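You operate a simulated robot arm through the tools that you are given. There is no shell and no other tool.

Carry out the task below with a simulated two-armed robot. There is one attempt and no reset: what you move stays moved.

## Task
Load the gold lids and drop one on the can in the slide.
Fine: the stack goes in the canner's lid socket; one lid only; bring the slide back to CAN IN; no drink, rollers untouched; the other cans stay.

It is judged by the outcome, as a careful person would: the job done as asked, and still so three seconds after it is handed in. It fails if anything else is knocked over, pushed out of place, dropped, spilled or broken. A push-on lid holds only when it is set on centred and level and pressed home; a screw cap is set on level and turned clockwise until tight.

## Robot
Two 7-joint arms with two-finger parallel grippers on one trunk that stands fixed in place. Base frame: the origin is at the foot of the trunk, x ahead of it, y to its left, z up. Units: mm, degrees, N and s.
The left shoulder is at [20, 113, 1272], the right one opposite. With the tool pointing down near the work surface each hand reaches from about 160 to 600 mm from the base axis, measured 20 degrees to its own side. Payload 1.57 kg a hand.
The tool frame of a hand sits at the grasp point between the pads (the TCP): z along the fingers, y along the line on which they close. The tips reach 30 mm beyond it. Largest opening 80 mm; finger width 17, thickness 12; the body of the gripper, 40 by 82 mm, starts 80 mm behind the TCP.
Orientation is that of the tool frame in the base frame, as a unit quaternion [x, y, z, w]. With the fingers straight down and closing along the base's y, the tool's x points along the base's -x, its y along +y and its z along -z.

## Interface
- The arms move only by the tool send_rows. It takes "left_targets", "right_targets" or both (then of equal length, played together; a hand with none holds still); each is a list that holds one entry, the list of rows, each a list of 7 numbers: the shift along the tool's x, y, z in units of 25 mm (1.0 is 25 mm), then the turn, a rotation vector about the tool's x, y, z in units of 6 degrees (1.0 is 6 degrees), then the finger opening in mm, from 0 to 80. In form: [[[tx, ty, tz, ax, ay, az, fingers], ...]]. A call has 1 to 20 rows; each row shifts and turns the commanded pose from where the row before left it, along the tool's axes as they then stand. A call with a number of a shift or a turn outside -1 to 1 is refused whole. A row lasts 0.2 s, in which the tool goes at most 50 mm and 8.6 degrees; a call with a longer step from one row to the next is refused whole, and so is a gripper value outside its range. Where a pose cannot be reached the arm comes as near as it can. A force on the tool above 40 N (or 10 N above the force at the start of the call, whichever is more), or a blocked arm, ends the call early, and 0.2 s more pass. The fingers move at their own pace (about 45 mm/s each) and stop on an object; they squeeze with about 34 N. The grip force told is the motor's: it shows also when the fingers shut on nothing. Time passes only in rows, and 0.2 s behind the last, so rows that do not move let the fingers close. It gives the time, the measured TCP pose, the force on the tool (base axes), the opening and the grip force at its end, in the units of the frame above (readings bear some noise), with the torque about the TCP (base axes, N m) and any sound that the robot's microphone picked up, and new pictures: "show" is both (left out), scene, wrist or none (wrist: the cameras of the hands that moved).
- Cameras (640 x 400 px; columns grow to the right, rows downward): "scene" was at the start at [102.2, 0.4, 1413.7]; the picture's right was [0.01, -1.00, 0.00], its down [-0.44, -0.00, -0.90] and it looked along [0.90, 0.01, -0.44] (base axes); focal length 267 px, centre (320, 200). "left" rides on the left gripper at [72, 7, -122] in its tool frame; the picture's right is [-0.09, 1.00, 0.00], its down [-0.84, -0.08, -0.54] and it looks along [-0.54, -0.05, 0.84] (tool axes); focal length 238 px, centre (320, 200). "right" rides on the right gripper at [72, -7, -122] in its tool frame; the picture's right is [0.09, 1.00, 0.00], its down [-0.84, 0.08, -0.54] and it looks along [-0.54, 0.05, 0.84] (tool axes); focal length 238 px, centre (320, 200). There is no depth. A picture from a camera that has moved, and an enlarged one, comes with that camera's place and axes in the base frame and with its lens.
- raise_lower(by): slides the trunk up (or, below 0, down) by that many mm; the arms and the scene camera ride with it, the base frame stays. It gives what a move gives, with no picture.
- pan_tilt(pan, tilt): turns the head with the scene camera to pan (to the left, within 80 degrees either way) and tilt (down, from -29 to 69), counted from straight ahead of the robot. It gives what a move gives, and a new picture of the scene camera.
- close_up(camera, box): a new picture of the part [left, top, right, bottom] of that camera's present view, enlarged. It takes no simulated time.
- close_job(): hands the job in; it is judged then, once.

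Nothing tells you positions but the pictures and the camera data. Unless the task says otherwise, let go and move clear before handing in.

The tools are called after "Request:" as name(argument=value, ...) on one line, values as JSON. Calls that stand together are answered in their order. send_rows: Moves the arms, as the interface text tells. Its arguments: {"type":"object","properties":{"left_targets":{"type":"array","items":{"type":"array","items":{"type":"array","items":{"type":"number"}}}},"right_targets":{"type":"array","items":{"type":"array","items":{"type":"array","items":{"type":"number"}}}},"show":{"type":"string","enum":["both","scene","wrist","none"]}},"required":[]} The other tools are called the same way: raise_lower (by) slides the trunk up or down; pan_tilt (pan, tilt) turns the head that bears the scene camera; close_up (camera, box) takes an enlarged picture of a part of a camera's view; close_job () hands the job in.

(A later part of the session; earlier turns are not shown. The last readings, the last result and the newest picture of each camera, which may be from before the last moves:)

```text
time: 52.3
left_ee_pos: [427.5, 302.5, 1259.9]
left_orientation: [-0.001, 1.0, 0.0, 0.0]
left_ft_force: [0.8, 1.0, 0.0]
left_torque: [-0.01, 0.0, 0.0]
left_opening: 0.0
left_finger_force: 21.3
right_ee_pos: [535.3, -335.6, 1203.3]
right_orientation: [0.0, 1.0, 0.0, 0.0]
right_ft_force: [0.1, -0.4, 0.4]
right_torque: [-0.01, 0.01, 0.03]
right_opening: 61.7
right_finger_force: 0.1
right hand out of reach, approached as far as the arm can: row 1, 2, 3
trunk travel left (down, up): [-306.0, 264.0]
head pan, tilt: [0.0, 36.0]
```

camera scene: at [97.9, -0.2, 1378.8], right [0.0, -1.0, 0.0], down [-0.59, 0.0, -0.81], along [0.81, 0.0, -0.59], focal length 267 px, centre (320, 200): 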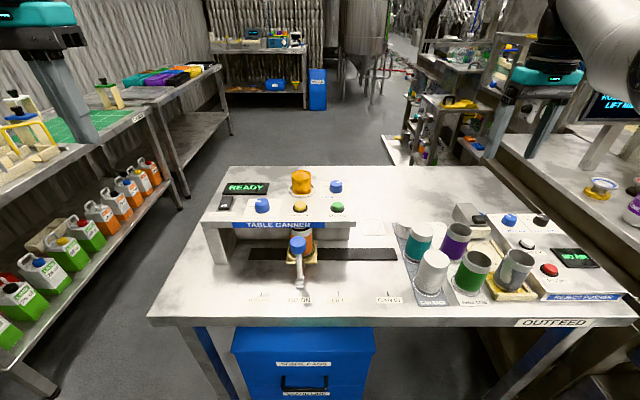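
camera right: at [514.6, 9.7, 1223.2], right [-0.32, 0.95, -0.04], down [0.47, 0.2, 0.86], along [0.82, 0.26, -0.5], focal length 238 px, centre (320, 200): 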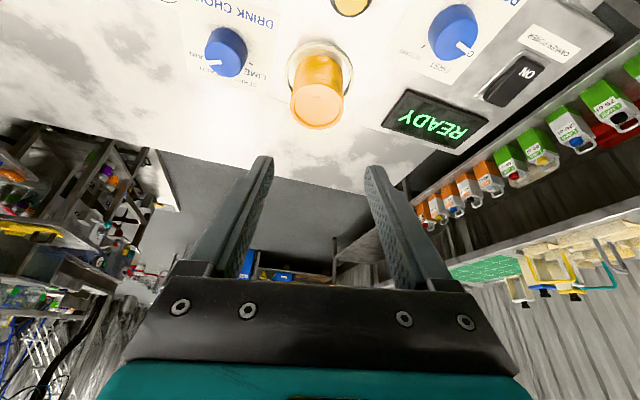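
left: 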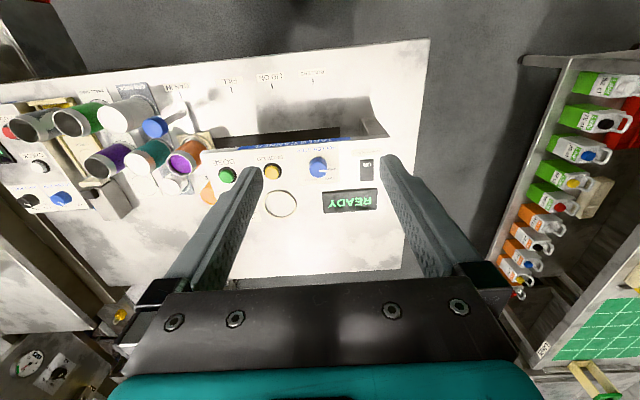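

I'll leave the right hand parked clear and use the left hand, fingers closed and tilted 18°, to approach above the DROP LID button.

Request:
send_rows(left_targets=[[[0, -1, 0, 0, -1, 0, 0], [0, -1, 0, 0, -1, 0, 0], [0, -1, 0, 0, -1, 0, 0], [-0.444, -0.918, 0.46, 0, 0, 0, 0], [-0.444, -0.918, 0.46, 0, 0, 0, 0], [-0.444, -0.918, 0.46, 0, 0, 0, 0], [-0.444, -0.918, 0.46, 0, 0, 0, 0], [-0.444, -0.918, 0.46, 0, 0, 0, 0], [-0.444, -0.918, 0.46, 0, 0, 0, 0], [-0.444, -0.918, 0.46, 0, 0, 0, 0], [-0.444, -0.918, 0.46, 0, 0, 0, 0], [0, 0, 0, 0, 0, 0, 0]]], show="both")

```text
time: 54.9
left_ee_pos: [541.5, 45.8, 1199.3]
left_orientation: [-0.001, 0.988, 0.0, 0.156]
left_ft_force: [0.2, -0.5, -0.1]
left_torque: [0.01, -0.02, 0.0]
left_opening: 0.1
left_finger_force: 21.1
right_ee_pos: [535.1, -335.0, 1203.0]
right_orientation: [0.0, 1.0, 0.0, 0.0]
right_ft_force: [0.7, -1.1, -0.1]
right_torque: [-0.03, 0.0, 0.01]
right_opening: 62.1
right_finger_force: 0.1
trunk travel left (down, up): [-306.0, 264.0]
head pan, tilt: [0.0, 36.0]
camera scene: at [97.7, -0.1, 1378.9], right [0.0, -1.0, 0.0], down [-0.59, 0.0, -0.81], along [0.81, 0.0, -0.59], focal length 267 px, centre (320, 200)
camera left: at [436.0, 52.4, 1292.7], right [0.09, 1.0, 0.03], down [0.63, -0.08, 0.77], along [0.77, -0.05, -0.63], focal length 238 px, centre (320, 200)
```

scene: 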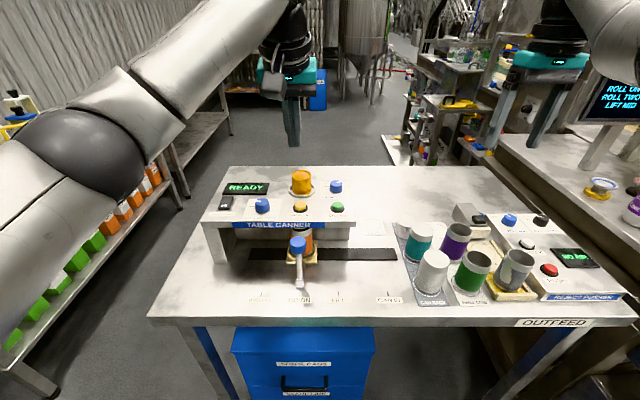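
left: 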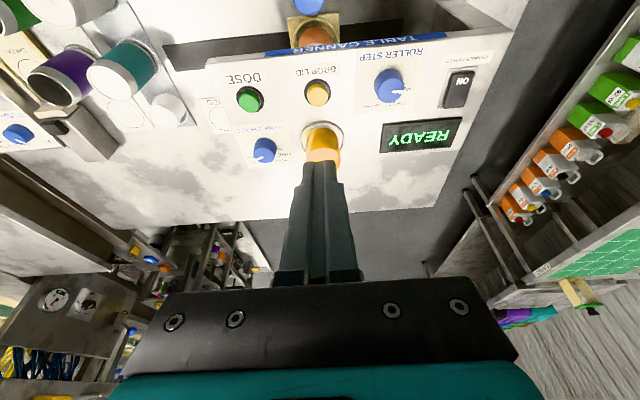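

The left fingertips are above and slightly behind the button at about (571, 45, 1020). I'll descend to just above it and verify.

Request:
send_rows(left_targets=[[[0.044, -0.005, 0.751, 0, 0, 0, 0], [0.044, -0.005, 0.751, 0, 0, 0, 0], [0.044, -0.005, 0.751, 0, 0, 0, 0], [0.044, -0.005, 0.751, 0, 0, 0, 0], [0.044, -0.005, 0.751, 0, 0, 0, 0], [0.044, -0.005, 0.751, 0, 0, 0, 0], [0, 0, 0, 0, 0, 0, 0]]], show="wrist")

Request:
close_up(camera="scene", box=[250, 145, 350, 225])

Request:
close_up(camera="left", box=[240, 60, 400, 200])

```text
time: 56.5
left_ee_pos: [569.5, 44.0, 1091.0]
left_orientation: [-0.001, 0.988, 0.0, 0.157]
left_ft_force: [-0.2, 0.1, 0.0]
left_torque: [-0.03, -0.01, 0.01]
left_opening: 0.0
left_finger_force: 21.3
right_ee_pos: [534.6, -334.8, 1202.7]
right_orientation: [-0.001, 1.0, 0.0, 0.0]
right_ft_force: [-0.5, 0.1, 0.9]
right_torque: [-0.02, -0.04, 0.03]
right_opening: 61.9
right_finger_force: 0.1
trunk travel left (down, up): [-306.0, 264.0]
head pan, tilt: [0.0, 36.0]
camera left: at [464.7, 50.4, 1184.8], right [0.09, 1.0, 0.03], down [0.63, -0.08, 0.77], along [0.77, -0.05, -0.63], focal length 238 px, centre (320, 200)
```

left: 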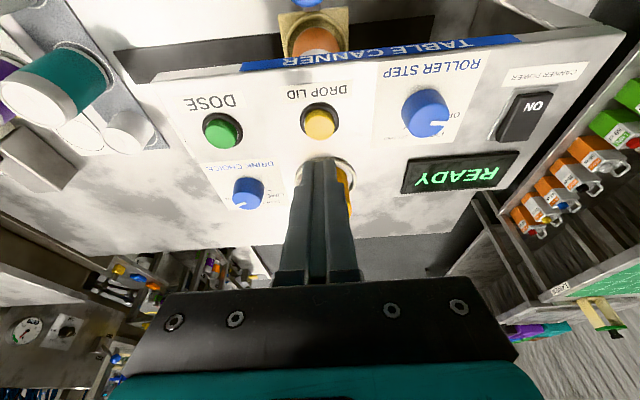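

```text
5.00 times, centred on (300, 185) of scene
camera zoom: at [97.7, -0.3, 1378.9], right [0.0, -1.0, 0.0], down [-0.59, 0.0, -0.81], along [0.81, 0.0, -0.59], focal length 1336 px, centre (420, 275)
```

zoom: 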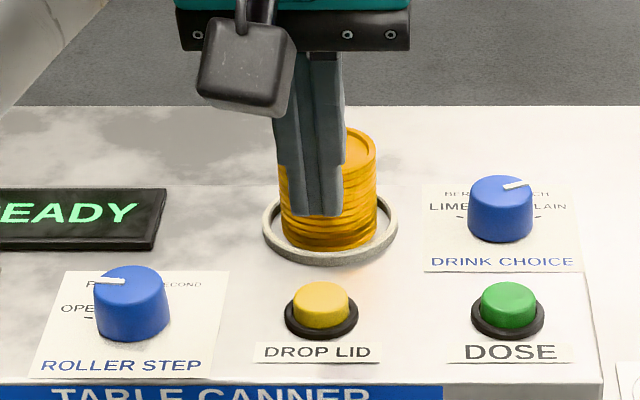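

```text
2.86 times, centred on (320, 130) of left
camera zoom: at [464.7, 50.4, 1184.8], right [0.09, 1.0, 0.03], down [0.63, -0.08, 0.77], along [0.77, -0.05, -0.63], focal length 681 px, centre (320, 400)
```

zoom: 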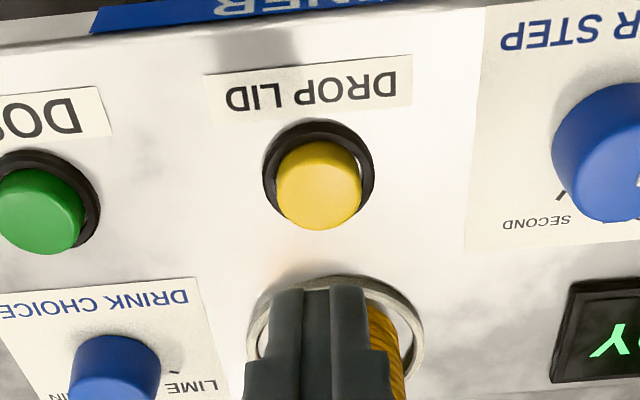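

The fingertips are over the button, needing about 3 mm more forward. I'll go down to just above its top.

Request:
send_rows(left_targets=[[[0.1077, 0.008, 0.4825, 0, 0, 0, 0], [0.1077, 0.008, 0.4825, 0, 0, 0, 0], [0.1077, 0.008, 0.4825, 0, 0, 0, 0], [0, 0, 0, 0, 0, 0, 0]]], show="wrist")

Request:
close_up(camera="scene", box=[265, 150, 345, 225])

Request:
close_up(camera="left", box=[240, 80, 400, 220])

```text
time: 57.5
left_ee_pos: [571.9, 44.5, 1052.6]
left_orientation: [-0.001, 0.988, 0.0, 0.157]
left_ft_force: [-0.9, -0.1, -0.2]
left_torque: [0.01, 0.02, -0.01]
left_opening: 0.0
left_finger_force: 21.9
right_ee_pos: [534.9, -334.9, 1202.8]
right_orientation: [-0.001, 1.0, 0.001, 0.0]
right_ft_force: [-0.2, 0.4, 0.2]
right_torque: [-0.02, -0.03, 0.0]
right_opening: 61.7
right_finger_force: 0.0
trunk travel left (down, up): [-306.0, 264.0]
head pan, tilt: [0.0, 36.0]
camera left: at [467.2, 51.3, 1147.5], right [0.09, 1.0, 0.03], down [0.63, -0.08, 0.77], along [0.77, -0.05, -0.63], focal length 238 px, centre (320, 200)
```

left: 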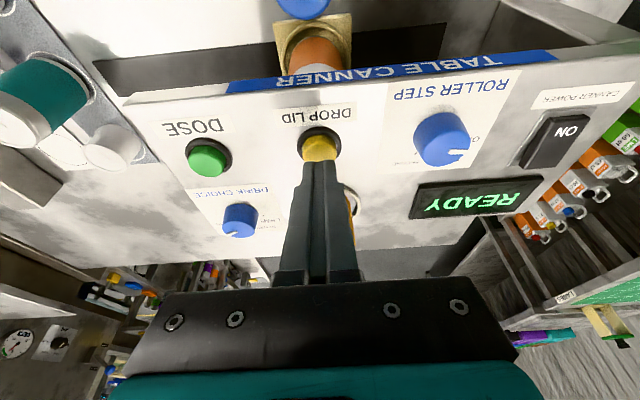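

```text
5.33 times, centred on (305, 188) of scene
camera zoom: at [97.8, -0.3, 1378.9], right [0.0, -1.0, 0.0], down [-0.59, 0.0, -0.81], along [0.81, 0.0, -0.59], focal length 1425 px, centre (400, 267)
```

zoom: 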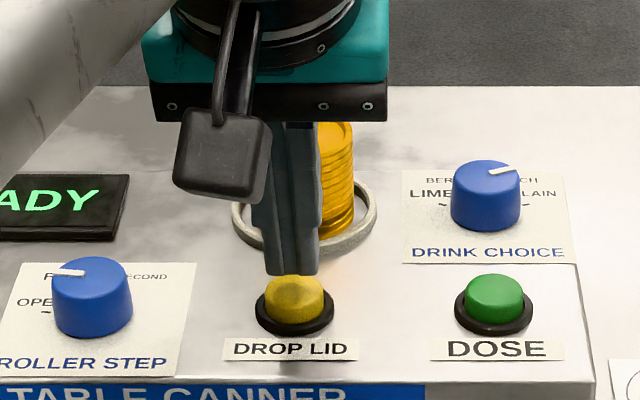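

```text
2.86 times, centred on (320, 150) of left
camera zoom: at [467.2, 51.3, 1147.5], right [0.09, 1.0, 0.03], down [0.63, -0.08, 0.77], along [0.77, -0.05, -0.63], focal length 681 px, centre (320, 343)
```

zoom: 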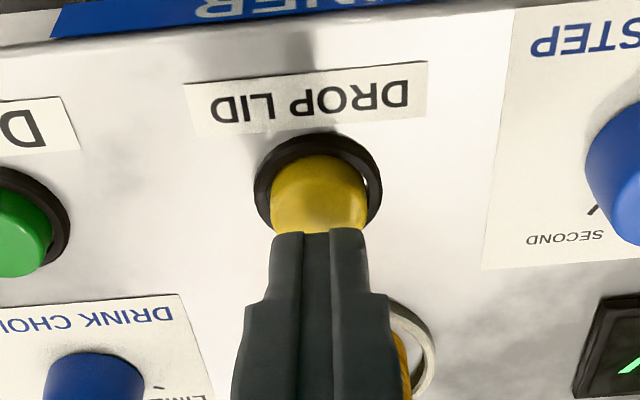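

The fingertips are just above the yellow button. I'll press down slowly in small steps, watching the force and any sound.

Request:
send_rows(left_targets=[[[0.0185, 0, 0.057, 0, 0, 0, 0], [0.0185, 0, 0.057, 0, 0, 0, 0], [0, 0, 0, 0, 0, 0, 0]]], show="none")

Request:
close_up(camera="scene", box=[265, 150, 345, 225])

```text
time: 58.3
left_ee_pos: [572.9, 45.6, 1050.6]
left_orientation: [-0.001, 0.988, 0.0, 0.156]
left_ft_force: [0.5, 0.5, -0.7]
left_torque: [-0.02, 0.01, 0.0]
left_opening: 0.3
left_finger_force: 21.5
right_ee_pos: [534.3, -334.1, 1203.6]
right_orientation: [-0.001, 1.0, 0.0, 0.0]
right_ft_force: [-0.1, -0.1, 0.0]
right_torque: [0.01, -0.02, -0.03]
right_opening: 62.2
right_finger_force: 0.0
trunk travel left (down, up): [-306.0, 264.0]
head pan, tilt: [0.0, 36.0]
```

```text
5.33 times, centred on (305, 188) of scene
camera zoom: at [97.8, -0.3, 1378.9], right [0.0, -1.0, 0.0], down [-0.59, 0.0, -0.81], along [0.81, 0.0, -0.59], focal length 1425 px, centre (400, 267)
```

zoom: 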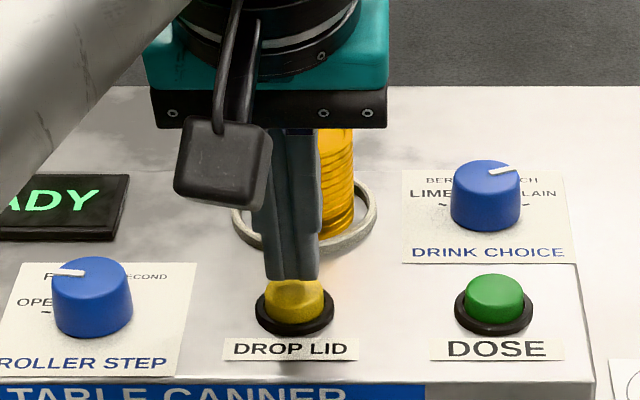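

No contact yet; I'll continue stepping down.

Request:
send_rows(left_targets=[[[0.0185, 0, 0.057, 0, 0, 0, 0], [0.0185, 0, 0.057, 0, 0, 0, 0], [0.0185, 0, 0.057, 0, 0, 0, 0], [0, 0, 0, 0, 0, 0, 0]]], show="none")

Request:
close_up(camera="scene", box=[265, 150, 345, 225])

Request:
close_up(camera="left", box=[240, 80, 400, 220])

```text
time: 59.3
left_ee_pos: [571.9, 46.1, 1047.0]
left_orientation: [0.0, 0.988, 0.0, 0.156]
left_ft_force: [0.3, 0.5, 0.6]
left_torque: [0.0, 0.02, 0.01]
left_opening: 0.0
left_finger_force: 21.3
right_ee_pos: [535.0, -335.9, 1202.6]
right_orientation: [-0.001, 1.0, 0.0, 0.0]
right_ft_force: [0.1, 1.3, -0.1]
right_torque: [0.01, 0.01, -0.02]
right_opening: 62.1
right_finger_force: 0.0
trunk travel left (down, up): [-306.0, 264.0]
head pan, tilt: [0.0, 36.0]
```

```text
5.33 times, centred on (305, 188) of scene
camera zoom: at [97.8, -0.3, 1378.9], right [0.0, -1.0, 0.0], down [-0.59, 0.0, -0.81], along [0.81, 0.0, -0.59], focal length 1425 px, centre (400, 267)
```

zoom: 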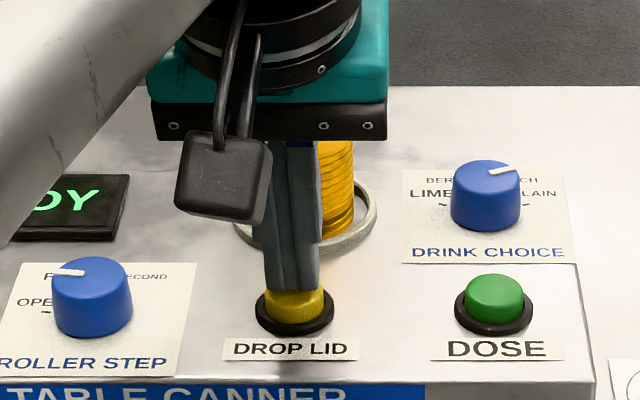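

```text
2.86 times, centred on (320, 150) of left
camera zoom: at [466.6, 51.4, 1140.1], right [0.09, 1.0, 0.03], down [0.63, -0.08, 0.77], along [0.77, -0.05, -0.63], focal length 681 px, centre (320, 343)
```

zoom: 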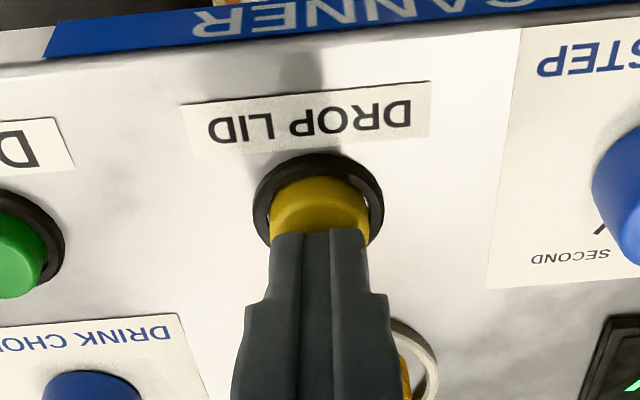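

Very close now. I'll continue in small steps until contact.

Request:
send_rows(left_targets=[[[0.0185, 0, 0.057, 0, 0, 0, 0], [0.0185, 0, 0.057, 0, 0, 0, 0]]], show="none")

Request:
close_up(camera="scene", box=[265, 150, 345, 225])

```text
time: 59.9
left_ee_pos: [572.8, 44.1, 1043.6]
left_orientation: [-0.001, 0.988, 0.001, 0.157]
left_ft_force: [-0.4, -1.6, 1.3]
left_torque: [0.01, 0.04, -0.02]
left_opening: 0.3
left_finger_force: 21.1
right_ee_pos: [533.6, -335.1, 1203.4]
right_orientation: [-0.001, 1.0, 0.0, 0.0]
right_ft_force: [-0.3, 0.0, -0.5]
right_torque: [0.01, -0.02, -0.01]
right_opening: 62.1
right_finger_force: 0.0
trunk travel left (down, up): [-306.0, 264.0]
head pan, tilt: [0.0, 36.0]
heard: click
```

```text
5.33 times, centred on (305, 188) of scene
camera zoom: at [97.6, -0.4, 1378.9], right [0.0, -1.0, 0.0], down [-0.59, 0.0, -0.81], along [0.81, 0.0, -0.59], focal length 1425 px, centre (400, 267)
```

zoom: 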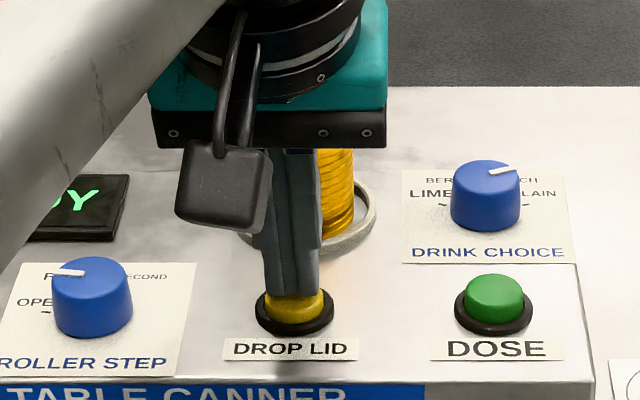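

I heard a click, so the button actuated once. I'll lift straight off it and back away to check the can.

Request:
send_rows(left_targets=[[[-0.124, 0, -0.38, 0, 0, 0, 0], [-0.185, 0, -0.571, 0, 0, 0, 0], [-0.25, 0, -0.76, 0, 0, 0, 0], [-0.25, 0, -0.76, 0, 0, 0, 0], [-0.25, 0, -0.76, 0, 0, 0, 0], [0.5, 1, -0.76, 0, 0, 0, 0], [0.5, 1, -0.5, 0, 0, 0, 0], [0.5, 1, -0.2, 0, 0, 0, 0], [0.5, 1, 0, 0, 0, 0, 0], [0, 0, 0, 0, 0, 0, 0]]], show="scene")

Request:
close_up(camera="scene", box=[210, 155, 370, 305])

Request:
close_up(camera="scene", box=[265, 155, 345, 205])

Request:
close_up(camera="scene", box=[265, 215, 345, 275])

```text
time: 62.1
left_ee_pos: [513.8, 145.1, 1148.1]
left_orientation: [0.0, 0.988, 0.0, 0.157]
left_ft_force: [0.2, 0.6, -0.8]
left_torque: [-0.01, -0.01, -0.01]
left_opening: 0.2
left_finger_force: 21.1
right_ee_pos: [534.6, -335.6, 1203.1]
right_orientation: [-0.001, 1.0, 0.0, -0.001]
right_ft_force: [-0.7, -0.7, -0.5]
right_torque: [-0.02, 0.01, -0.03]
right_opening: 62.1
right_finger_force: 0.0
trunk travel left (down, up): [-306.0, 264.0]
head pan, tilt: [0.0, 36.0]
camera scene: at [97.9, -0.4, 1378.8], right [0.0, -1.0, 0.0], down [-0.59, 0.0, -0.81], along [0.81, 0.0, -0.59], focal length 267 px, centre (320, 200)
```

scene: 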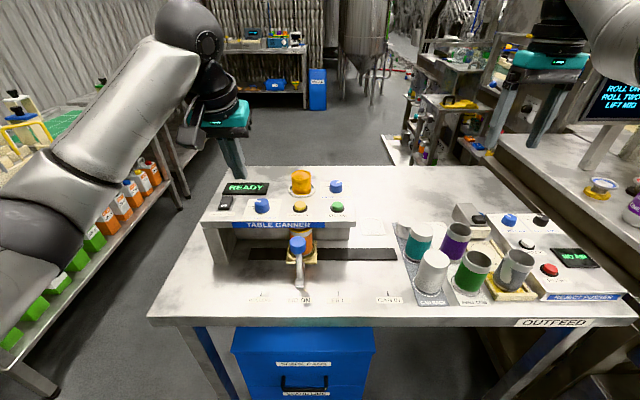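

```text
2.67 times, centred on (290, 230) of scene
camera zoom: at [97.9, -0.4, 1378.8], right [0.0, -1.0, 0.0], down [-0.59, 0.0, -0.81], along [0.81, 0.0, -0.59], focal length 713 px, centre (400, 120)
```

zoom: 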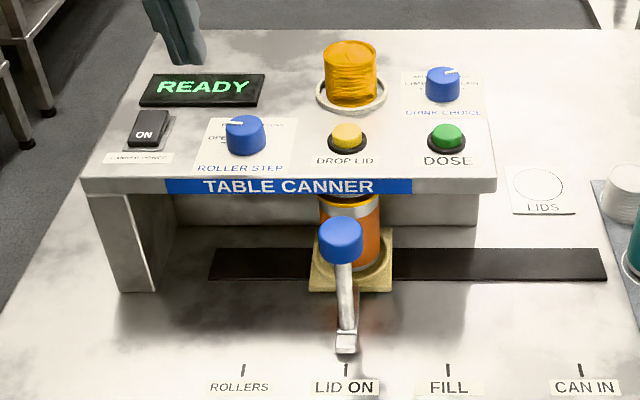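

```text
8.00 times, centred on (305, 180) of scene
camera zoom: at [97.9, -0.4, 1378.8], right [0.0, -1.0, 0.0], down [-0.59, 0.0, -0.81], along [0.81, 0.0, -0.59], focal length 2138 px, centre (440, 360)
```

zoom: 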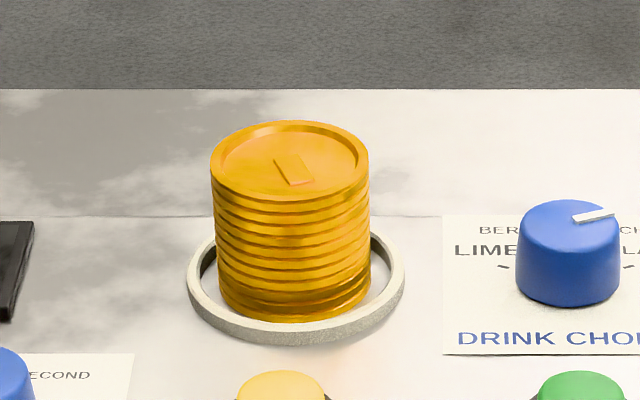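

```text
6.67 times, centred on (305, 245) of scene
camera zoom: at [97.9, -0.4, 1378.8], right [0.0, -1.0, 0.0], down [-0.59, 0.0, -0.81], along [0.81, 0.0, -0.59], focal length 1782 px, centre (420, -100)
```

zoom: 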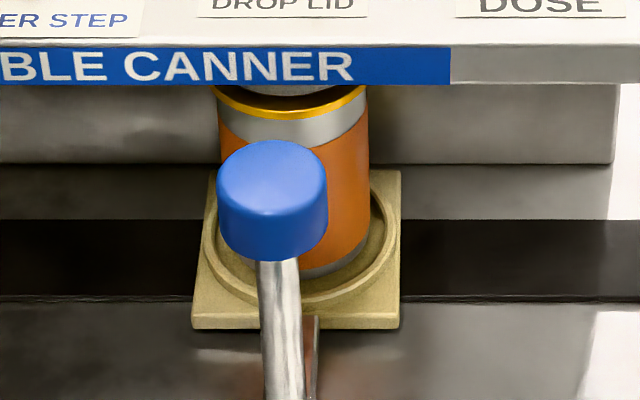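

A gold lid rim now shows on top of the orange can, and the stack is one lid shorter. I'll bring the left hand, opened to 52 mm, above the slide knob for the return.

Request:
send_rows(left_targets=[[[0.422, -0.8, 0.367, 0, 0, 0, 20], [0.422, -0.8, 0.367, 0, 0, 0, 40], [0.422, -0.8, 0.367, 0, 0, 0, 52], [0.422, -0.8, 0.367, 0, 0, 0, 52], [0.422, -0.8, 0.367, 0, 0, 0, 52], [0, 0, 0, 0, 0, 0, 52]]], show="both")

Request:
close_up(camera="left", box=[240, 20, 420, 200])

```text
time: 63.5
left_ee_pos: [477.5, 43.8, 1087.0]
left_orientation: [-0.001, 0.988, 0.0, 0.155]
left_ft_force: [-0.8, 0.6, -0.9]
left_torque: [-0.02, -0.02, 0.02]
left_opening: 51.8
left_finger_force: 0.0
right_ee_pos: [534.5, -333.9, 1202.2]
right_orientation: [0.0, 1.0, -0.001, -0.001]
right_ft_force: [0.1, -0.1, 0.4]
right_torque: [0.01, 0.01, 0.01]
right_opening: 62.1
right_finger_force: 0.1
trunk travel left (down, up): [-306.0, 264.0]
head pan, tilt: [0.0, 36.0]
camera scene: at [97.8, -0.2, 1378.9], right [0.0, -1.0, 0.0], down [-0.59, 0.0, -0.81], along [0.81, 0.0, -0.59], focal length 267 px, centre (320, 200)
camera left: at [373.2, 50.3, 1180.9], right [0.09, 1.0, 0.03], down [0.63, -0.08, 0.77], along [0.77, -0.05, -0.63], focal length 238 px, centre (320, 200)
```

scene: 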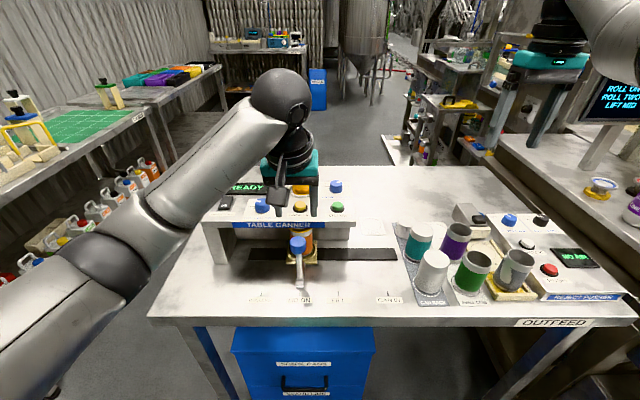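
left: 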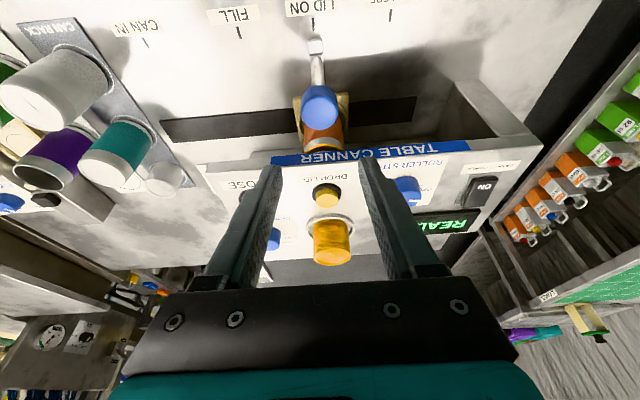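

```text
2.22 times, centred on (330, 110) of left
camera zoom: at [373.2, 50.3, 1180.9], right [0.09, 1.0, 0.03], down [0.63, -0.08, 0.77], along [0.77, -0.05, -0.63], focal length 530 px, centre (298, 400)
```

zoom: 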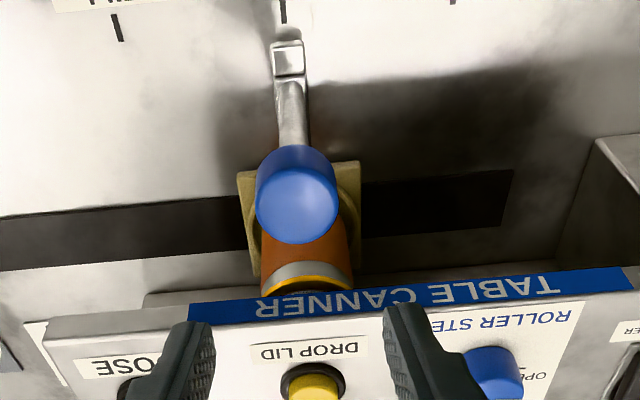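

The knob is centred under the left hand within 2 mm. I'll lower around it.

Request:
send_rows(left_targets=[[[0.16, 0.07, 0.0, 0, 0, 0, 52], [0.191, 0, 0.674, 0, 0, 0, 52], [0.191, 0, 0.674, 0, 0, 0, 52], [0.191, 0, 0.674, 0, 0, 0, 52], [0, 0, 0, 0, 0, 0, 52]]], show="wrist")

Request:
close_up(camera="scene", box=[260, 190, 340, 270])

```text
time: 64.7
left_ee_pos: [475.9, 47.5, 1033.4]
left_orientation: [0.001, 0.988, -0.001, 0.157]
left_ft_force: [0.4, 0.3, 1.4]
left_torque: [-0.01, 0.02, 0.01]
left_opening: 51.9
left_finger_force: 0.0
right_ee_pos: [533.9, -334.7, 1203.3]
right_orientation: [-0.001, 1.0, -0.001, 0.0]
right_ft_force: [0.8, 0.2, -0.2]
right_torque: [0.0, -0.01, 0.0]
right_opening: 62.1
right_finger_force: 0.0
trunk travel left (down, up): [-306.0, 264.0]
head pan, tilt: [0.0, 36.0]
camera left: at [370.2, 53.3, 1126.3], right [0.09, 1.0, 0.03], down [0.63, -0.08, 0.77], along [0.77, -0.05, -0.63], focal length 238 px, centre (320, 200)
```

left: 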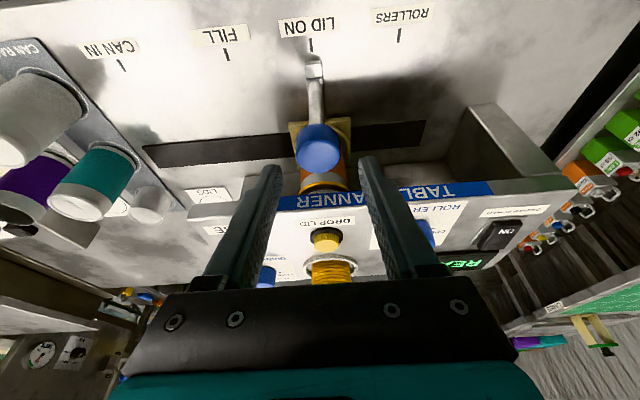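

```text
5.00 times, centred on (300, 230) of scene
camera zoom: at [97.8, -0.3, 1378.9], right [0.0, -1.0, 0.0], down [-0.59, 0.0, -0.81], along [0.81, 0.0, -0.59], focal length 1336 px, centre (420, 50)
```

zoom: 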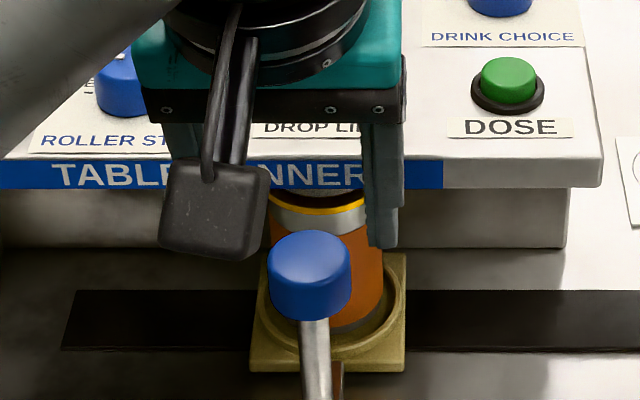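

I'll correct 5 mm forward and finish lowering to knob height.

Request:
send_rows(left_targets=[[[0.1466, -0.02, 0.667, 0, 0, 0, 52], [0.1466, -0.02, 0.667, 0, 0, 0, 52], [0.1466, 0, 0.667, 0, 0, 0, 52], [0, 0, 0, 0, 0, 0, 52]]], show="wrist")

Request:
close_up(camera="scene", box=[250, 190, 350, 290])

```text
time: 65.7
left_ee_pos: [480.2, 46.0, 982.1]
left_orientation: [0.0, 0.988, 0.0, 0.157]
left_ft_force: [0.4, -1.2, -0.3]
left_torque: [0.01, 0.0, 0.02]
left_opening: 52.1
left_finger_force: 0.1
right_ee_pos: [534.5, -335.4, 1203.5]
right_orientation: [-0.001, 1.0, 0.0, 0.0]
right_ft_force: [0.0, -0.9, -0.3]
right_torque: [0.03, 0.0, 0.02]
right_opening: 61.9
right_finger_force: 0.0
trunk travel left (down, up): [-306.0, 264.0]
head pan, tilt: [0.0, 36.0]
camera left: at [375.1, 51.7, 1075.7], right [0.09, 1.0, 0.03], down [0.63, -0.08, 0.77], along [0.77, -0.05, -0.63], focal length 238 px, centre (320, 200)
```

left: 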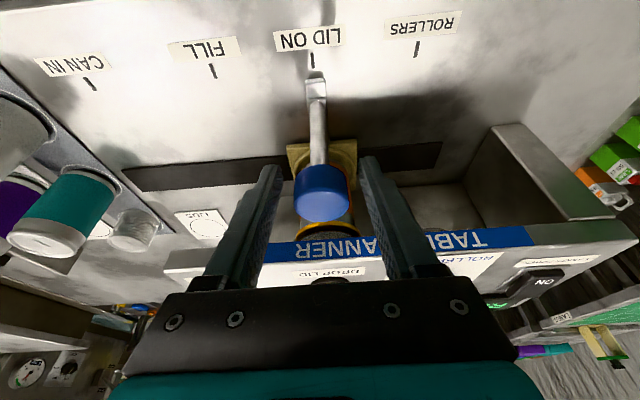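

```text
4.00 times, centred on (300, 240) of scene
camera zoom: at [97.8, -0.3, 1378.9], right [0.0, -1.0, 0.0], down [-0.59, 0.0, -0.81], along [0.81, 0.0, -0.59], focal length 1069 px, centre (400, 40)
```

zoom: 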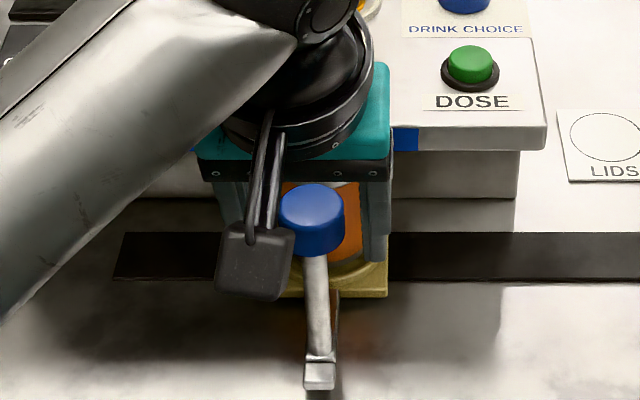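

The knob sits between the fingers, within 2 mm of centre. I'll close on it.

Request:
send_rows(left_targets=[[[0, 0.05, 0, 0, 0, 0, 52], [0, 0, 0, 0, 0, 0, 46], [0, 0, 0, 0, 0, 0, 42], [0, 0, 0, 0, 0, 0, 38], [0, 0, 0, 0, 0, 0, 34], [0, 0, 0, 0, 0, 0, 28], [0, 0, 0, 0, 0, 0, 25], [0, 0, 0, 0, 0, 0, 25]]], show="none")

```text
time: 67.5
left_ee_pos: [479.5, 46.8, 981.7]
left_orientation: [0.0, 0.988, 0.0, 0.157]
left_ft_force: [0.1, -0.8, -1.1]
left_torque: [-0.08, -0.1, 0.02]
left_opening: 33.2
left_finger_force: 39.9
right_ee_pos: [534.0, -336.7, 1203.8]
right_orientation: [-0.001, 1.0, 0.0, 0.0]
right_ft_force: [-0.1, -0.6, 0.3]
right_torque: [0.02, 0.02, 0.0]
right_opening: 62.1
right_finger_force: 0.0
trunk travel left (down, up): [-306.0, 264.0]
head pan, tilt: [0.0, 36.0]
```

The knob is gripped. I'll slide back toward CAN IN gently.

Request:
send_rows(left_targets=[[[0, -0.06, 0, 0, 0, 0, 25], [0, -0.12, 0, 0, 0, 0, 25], [0, -0.18, 0, 0, 0, 0, 25], [0, -0.22, 0, 0, 0, 0, 25], [0, -0.24, 0, 0, 0, 0, 25], [0, -0.24, 0, 0, 0, 0, 25], [0, -0.24, 0, 0, 0, 0, 25], [0, -0.24, 0, 0, 0, 0, 25], [0, -0.24, 0, 0, 0, 0, 25], [0, -0.24, 0, 0, 0, 0, 25], [0, -0.24, 0, 0, 0, 0, 25], [0, -0.24, 0, 0, 0, 0, 25], [0, -0.18, 0, 0, 0, 0, 25], [0, -0.12, 0, 0, 0, 0, 25], [0, -0.06, 0, 0, 0, 0, 25]]], show="both")

Request:
close_up(camera="scene", box=[280, 180, 400, 290])

```text
time: 70.7
left_ee_pos: [478.9, -24.4, 983.0]
left_orientation: [0.0, 0.988, 0.0, 0.156]
left_ft_force: [-4.5, 1.5, -9.1]
left_torque: [-0.32, -0.47, 0.04]
left_opening: 33.6
left_finger_force: 41.0
right_ee_pos: [534.3, -335.2, 1202.6]
right_orientation: [-0.001, 1.0, 0.0, -0.001]
right_ft_force: [-0.1, -0.2, 0.8]
right_torque: [0.02, 0.0, 0.02]
right_opening: 61.9
right_finger_force: 0.1
trunk travel left (down, up): [-306.0, 264.0]
head pan, tilt: [0.0, 36.0]
camera scene: at [97.8, -0.3, 1378.8], right [0.0, -1.0, 0.0], down [-0.59, 0.0, -0.81], along [0.81, 0.0, -0.59], focal length 267 px, centre (320, 200)
camera left: at [375.2, -18.4, 1075.5], right [0.09, 1.0, 0.03], down [0.63, -0.08, 0.77], along [0.77, -0.05, -0.63], focal length 238 px, centre (320, 200)
```

scene: 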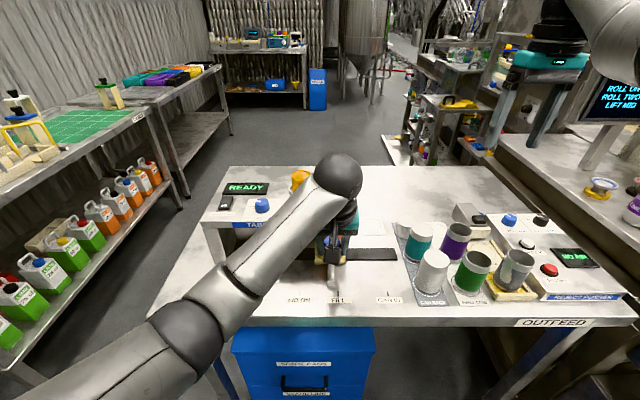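
left: 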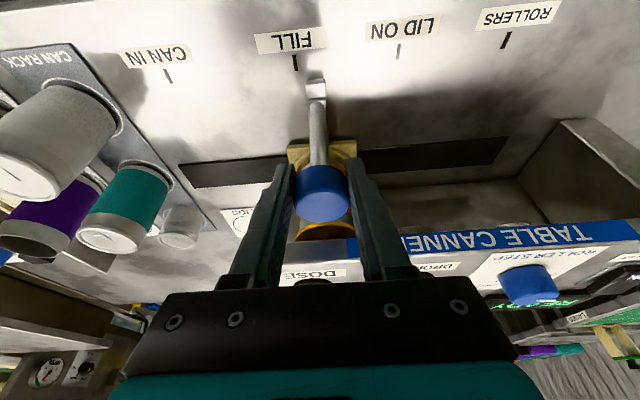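

```text
3.64 times, centred on (340, 235) of scene
camera zoom: at [97.8, -0.3, 1378.8], right [0.0, -1.0, 0.0], down [-0.59, 0.0, -0.81], along [0.81, 0.0, -0.59], focal length 972 px, centre (247, 73)
```

zoom: 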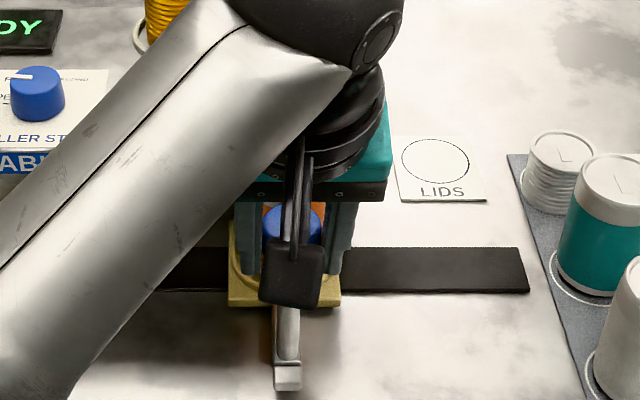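

The can, lid and slide move well. I'll continue toward CAN IN, stopping about 18 mm short to check alignment.

Request:
send_rows(left_targets=[[[0.01, -0.08, 0.03, 0, 0, 0, 25], [0, -0.16, 0, 0, 0, 0, 25], [0, -0.22, 0, 0, 0, 0, 25], [0, -0.25, 0, 0, 0, 0, 25], [0, -0.25, 0, 0, 0, 0, 25], [0, -0.25, 0, 0, 0, 0, 25], [0, -0.25, 0, 0, 0, 0, 25], [0, -0.25, 0, 0, 0, 0, 25], [0, -0.25, 0, 0, 0, 0, 25], [0, -0.25, 0, 0, 0, 0, 25], [0, -0.25, 0, 0, 0, 0, 25], [0, -0.25, 0, 0, 0, 0, 25], [0, -0.25, 0, 0, 0, 0, 25], [0, -0.25, 0, 0, 0, 0, 25], [0, -0.25, 0, 0, 0, 0, 25], [0, -0.25, 0, 0, 0, 0, 25], [0, -0.25, 0, 0, 0, 0, 25], [0, -0.16, 0, 0, 0, 0, 25], [0, -0.08, 0, 0, 0, 0, 25]]], show="both")

Request:
close_up(camera="left", box=[240, 20, 400, 250])

Request:
close_up(camera="scene", box=[330, 190, 430, 310])

```text
time: 74.3
left_ee_pos: [481.5, -107.9, 982.4]
left_orientation: [-0.006, 0.988, 0.011, 0.156]
left_ft_force: [-29.6, -0.9, 15.5]
left_torque: [-0.74, 0.8, 0.15]
left_opening: 33.8
left_finger_force: 41.9
right_ee_pos: [530.2, -334.0, 1205.3]
right_orientation: [0.0, 1.0, 0.0, 0.001]
right_ft_force: [0.0, -0.2, 0.3]
right_torque: [0.01, 0.01, -0.01]
right_opening: 61.9
right_finger_force: 0.0
trunk travel left (down, up): [-306.0, 264.0]
head pan, tilt: [0.0, 36.0]
stopped in row 18 (left hand): the force on the tool passed its limit at 43 N (the readings are from after the stop); the commanded pose is now the measured one
camera scene: at [92.9, 0.0, 1379.3], right [0.0, -1.0, 0.0], down [-0.58, 0.0, -0.81], along [0.81, 0.0, -0.58], focal length 267 px, centre (320, 200)
camera left: at [375.9, -105.4, 1075.0], right [0.07, 1.0, 0.05], down [0.63, -0.08, 0.77], along [0.77, -0.03, -0.63], focal length 238 px, centre (320, 200)
```

scene: 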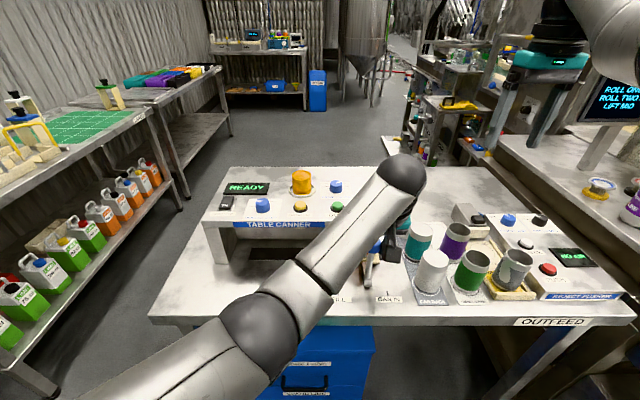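
left: 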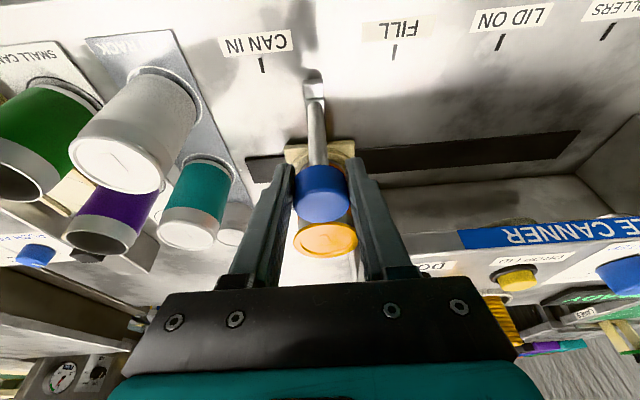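

```text
1.74 times, centred on (320, 135) of left
camera zoom: at [375.9, -105.4, 1075.0], right [0.07, 1.0, 0.05], down [0.63, -0.08, 0.77], along [0.77, -0.03, -0.63], focal length 414 px, centre (320, 313)
```

zoom: 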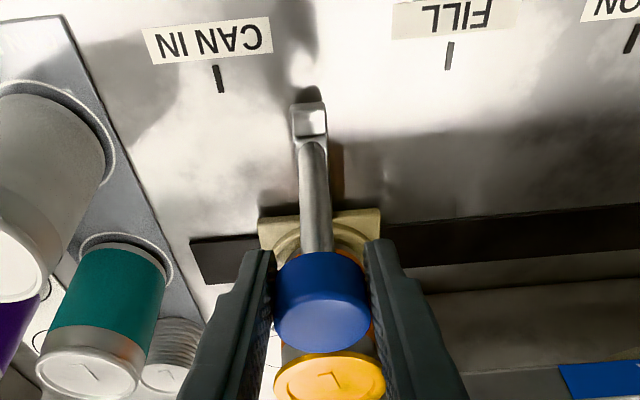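

```text
3.33 times, centred on (380, 250) of scene
camera zoom: at [92.9, 0.0, 1379.3], right [0.0, -1.0, 0.0], down [-0.58, 0.0, -0.81], along [0.81, 0.0, -0.58], focal length 891 px, centre (120, 33)
```

zoom: 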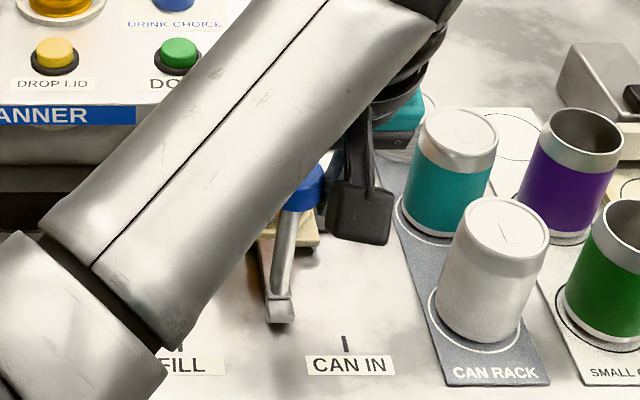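

The slide stopped about 40 mm short of CAN IN because the left tool force passed its limit with the arm pushing forward, so the arm is likely binding across my body. I'll look down to see what the left elbow is touching.

Request:
pan_tilt(pan=10, tilt=66)

```text
time: 75.3
left_ee_pos: [481.4, -108.9, 980.4]
left_orientation: [-0.006, 0.988, 0.01, 0.156]
left_ft_force: [-32.0, 0.3, 19.7]
left_torque: [-0.69, 0.41, 0.14]
left_opening: 33.5
left_finger_force: 42.2
right_ee_pos: [528.8, -334.9, 1206.1]
right_orientation: [-0.001, 1.0, 0.0, 0.002]
right_ft_force: [-0.3, 0.1, 0.5]
right_torque: [-0.01, -0.01, -0.01]
right_opening: 61.9
right_finger_force: 0.0
trunk travel left (down, up): [-306.0, 264.0]
head pan, tilt: [10.0, 66.0]
camera scene: at [63.3, 10.5, 1339.9], right [0.17, -0.98, 0.0], down [-0.9, -0.16, -0.41], along [0.41, 0.07, -0.91], focal length 267 px, centre (320, 200)
```

scene: 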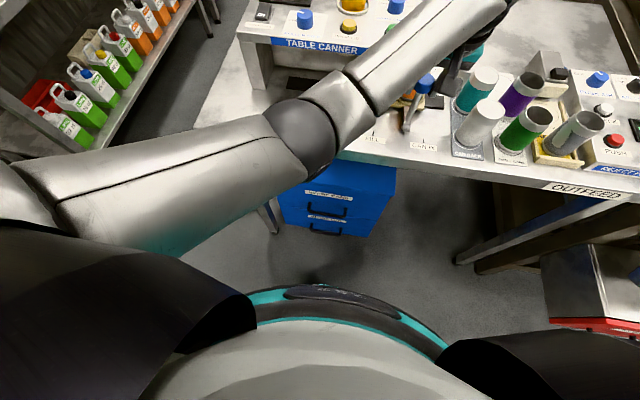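

I see no collision: the elbow hangs free in front of me, and the force acts through the knob itself. A zero-motion row should reset the command to the measured pose; I'll check whether the force relaxes.

Request:
send_rows(left_targets=[[[0, 0, 0, 0, 0, 0, 25], [0, 0, 0, 0, 0, 0, 25]]], show="none")

```text
time: 75.9
left_ee_pos: [480.6, -109.3, 980.6]
left_orientation: [-0.007, 0.987, 0.01, 0.158]
left_ft_force: [-33.4, -0.4, 18.9]
left_torque: [-0.67, 0.05, 0.33]
left_opening: 33.7
left_finger_force: 41.4
right_ee_pos: [529.4, -334.2, 1205.9]
right_orientation: [0.0, 1.0, 0.0, 0.002]
right_ft_force: [-0.3, -0.2, 0.8]
right_torque: [-0.01, 0.02, 0.04]
right_opening: 62.0
right_finger_force: 0.1
trunk travel left (down, up): [-306.0, 264.0]
head pan, tilt: [10.0, 66.0]
```

The force persists even at the measured pose, so I'll open the fingers around the knob to unload it; the force is in x/z, so the slide should stay put.

Request:
send_rows(left_targets=[[[0, 0, 0, 0, 0, 0, 36], [0, 0, 0, 0, 0, 0, 40], [0, 0, 0, 0, 0, 0, 46], [0, 0, 0, 0, 0, 0, 50], [0, 0, 0, 0, 0, 0, 50]]], show="wrist")

```text
time: 77.1
left_ee_pos: [486.4, -107.0, 977.8]
left_orientation: [-0.009, 0.987, 0.012, 0.157]
left_ft_force: [-0.4, 0.5, -0.7]
left_torque: [0.0, 0.02, -0.04]
left_opening: 50.3
left_finger_force: 0.0
right_ee_pos: [533.9, -335.4, 1202.9]
right_orientation: [-0.001, 1.0, 0.0, 0.0]
right_ft_force: [-0.2, -0.5, 0.3]
right_torque: [-0.01, -0.03, -0.03]
right_opening: 61.9
right_finger_force: 0.1
trunk travel left (down, up): [-306.0, 264.0]
head pan, tilt: [10.0, 66.0]
camera left: at [380.8, -104.9, 1071.6], right [0.07, 1.0, 0.05], down [0.63, -0.08, 0.77], along [0.77, -0.02, -0.63], focal length 238 px, centre (320, 200)
```

left: 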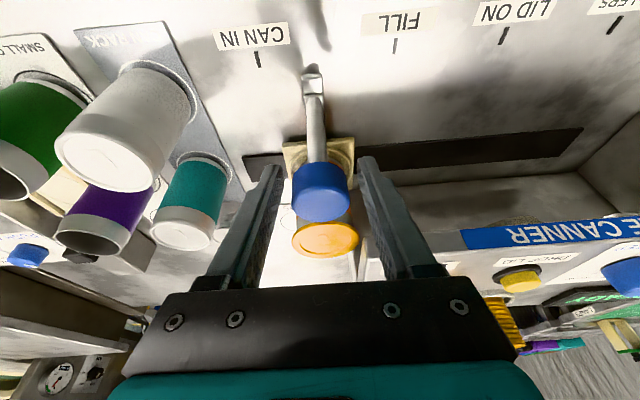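

Released cleanly; the left arm was against a joint limit that far across the body. I'll lift off the knob, move to its left side and roll the hand so its fingertips can push the knob from the left instead, which keeps the wrist within comfortable range.

Request:
send_rows(left_targets=[[[-0.1, 0, -0.3, 0, 0, 0, 50], [-0.198, 0, -0.609, 0, 0, 0, 50], [-0.198, 0, -0.609, 0, 0, 0, 50], [-0.198, 0, -0.609, 0, 0, 0, 50], [-0.198, 0, -0.609, 0, 0, 0, 50], [-0.198, 0, -0.609, 0, 0, 0, 50], [0, 0.7, 0, 0, 0, 0, 40], [0, 0.9, 0, 0, 0, 0, 20], [0, 0.9, 0, 0, 0, 0, 0], [0, 0.9, 0, 0, 0, 0, 0], [0, 0, 0, 0, 0, 0, 0]]], show="none")

Request:
pan_tilt(pan=-5, tilt=42)

Request:
close_up(camera="scene", box=[290, 130, 450, 290])

```text
time: 79.5
left_ee_pos: [485.9, -25.3, 1066.6]
left_orientation: [-0.006, 0.988, 0.01, 0.156]
left_ft_force: [0.8, 0.1, -0.3]
left_torque: [0.01, -0.01, 0.01]
left_opening: 0.1
left_finger_force: 21.3
right_ee_pos: [534.9, -334.6, 1203.0]
right_orientation: [0.0, 1.0, 0.0, 0.0]
right_ft_force: [-0.5, 0.2, -0.6]
right_torque: [-0.02, -0.01, 0.0]
right_opening: 62.0
right_finger_force: 0.0
trunk travel left (down, up): [-306.0, 264.0]
head pan, tilt: [10.0, 66.0]
```

```text
time: 80.4
left_ee_pos: [486.0, -24.2, 1066.5]
left_orientation: [-0.007, 0.988, 0.01, 0.157]
left_ft_force: [-0.4, 0.6, -0.2]
left_torque: [0.0, -0.01, -0.02]
left_opening: 0.1
left_finger_force: 20.9
right_ee_pos: [534.3, -335.1, 1204.1]
right_orientation: [-0.001, 1.0, -0.001, 0.0]
right_ft_force: [0.2, 0.4, -1.2]
right_torque: [0.0, 0.02, 0.0]
right_opening: 62.2
right_finger_force: 0.0
trunk travel left (down, up): [-306.0, 264.0]
head pan, tilt: [-5.0, 42.0]
camera scene: at [93.6, -7.5, 1369.8], right [-0.09, -1.0, 0.0], down [-0.67, 0.06, -0.74], along [0.74, -0.06, -0.67], focal length 267 px, centre (320, 200)
```

scene: 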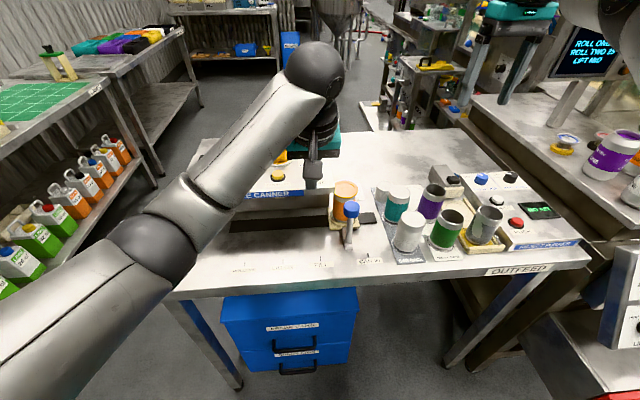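

```text
2.50 times, centred on (370, 210) of scene
camera zoom: at [93.6, -7.5, 1369.8], right [-0.09, -1.0, 0.0], down [-0.67, 0.06, -0.74], along [0.74, -0.06, -0.67], focal length 668 px, centre (195, 175)
```

zoom: 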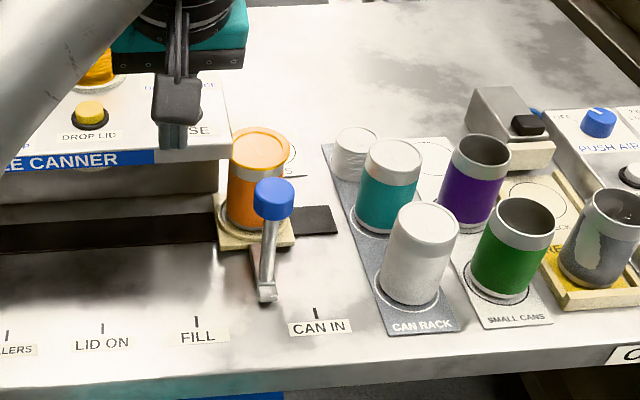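

The can with its gold lid is standing properly, and the knob is at about y -108, 40 mm short of CAN IN. I'll roll the left hand 25° and bring its closed fingertips beside the knob's left side.

Request:
send_rows(left_targets=[[[0, 0, 0, 0.79, 0, -0.257, 0], [0, 0, 0, 0.79, 0, -0.257, 0], [0, 0, 0, 0.79, 0, -0.257, 0], [0, 0, 0, 0.79, 0, -0.257, 0], [0, 0, 0, 0.79, 0, -0.257, 0], [0, 0, 0, 0, 0, 0, 0]]], show="scene")

```text
time: 81.8
left_ee_pos: [483.9, -25.9, 1067.7]
left_orientation: [-0.04, 0.966, -0.205, 0.155]
left_ft_force: [-0.7, -0.1, 0.3]
left_torque: [-0.01, -0.01, -0.02]
left_opening: 0.0
left_finger_force: 20.8
right_ee_pos: [534.5, -335.3, 1201.8]
right_orientation: [-0.001, 1.0, 0.0, 0.001]
right_ft_force: [0.1, 0.0, 0.0]
right_torque: [-0.04, 0.02, 0.02]
right_opening: 62.2
right_finger_force: 0.1
trunk travel left (down, up): [-306.0, 264.0]
head pan, tilt: [-5.0, 42.0]
camera scene: at [93.6, -7.6, 1369.9], right [-0.09, -1.0, 0.0], down [-0.67, 0.06, -0.74], along [0.74, -0.06, -0.67], focal length 267 px, centre (320, 200)
```

scene: 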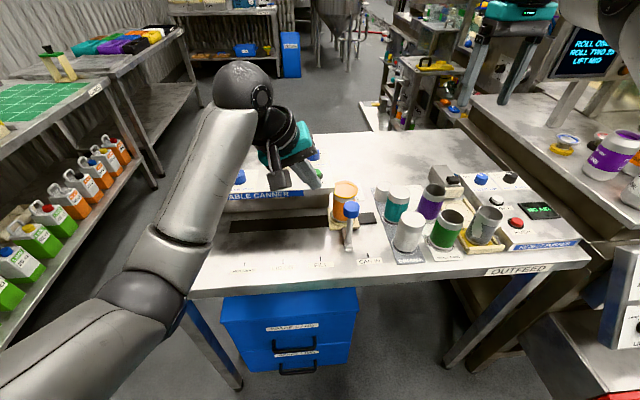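

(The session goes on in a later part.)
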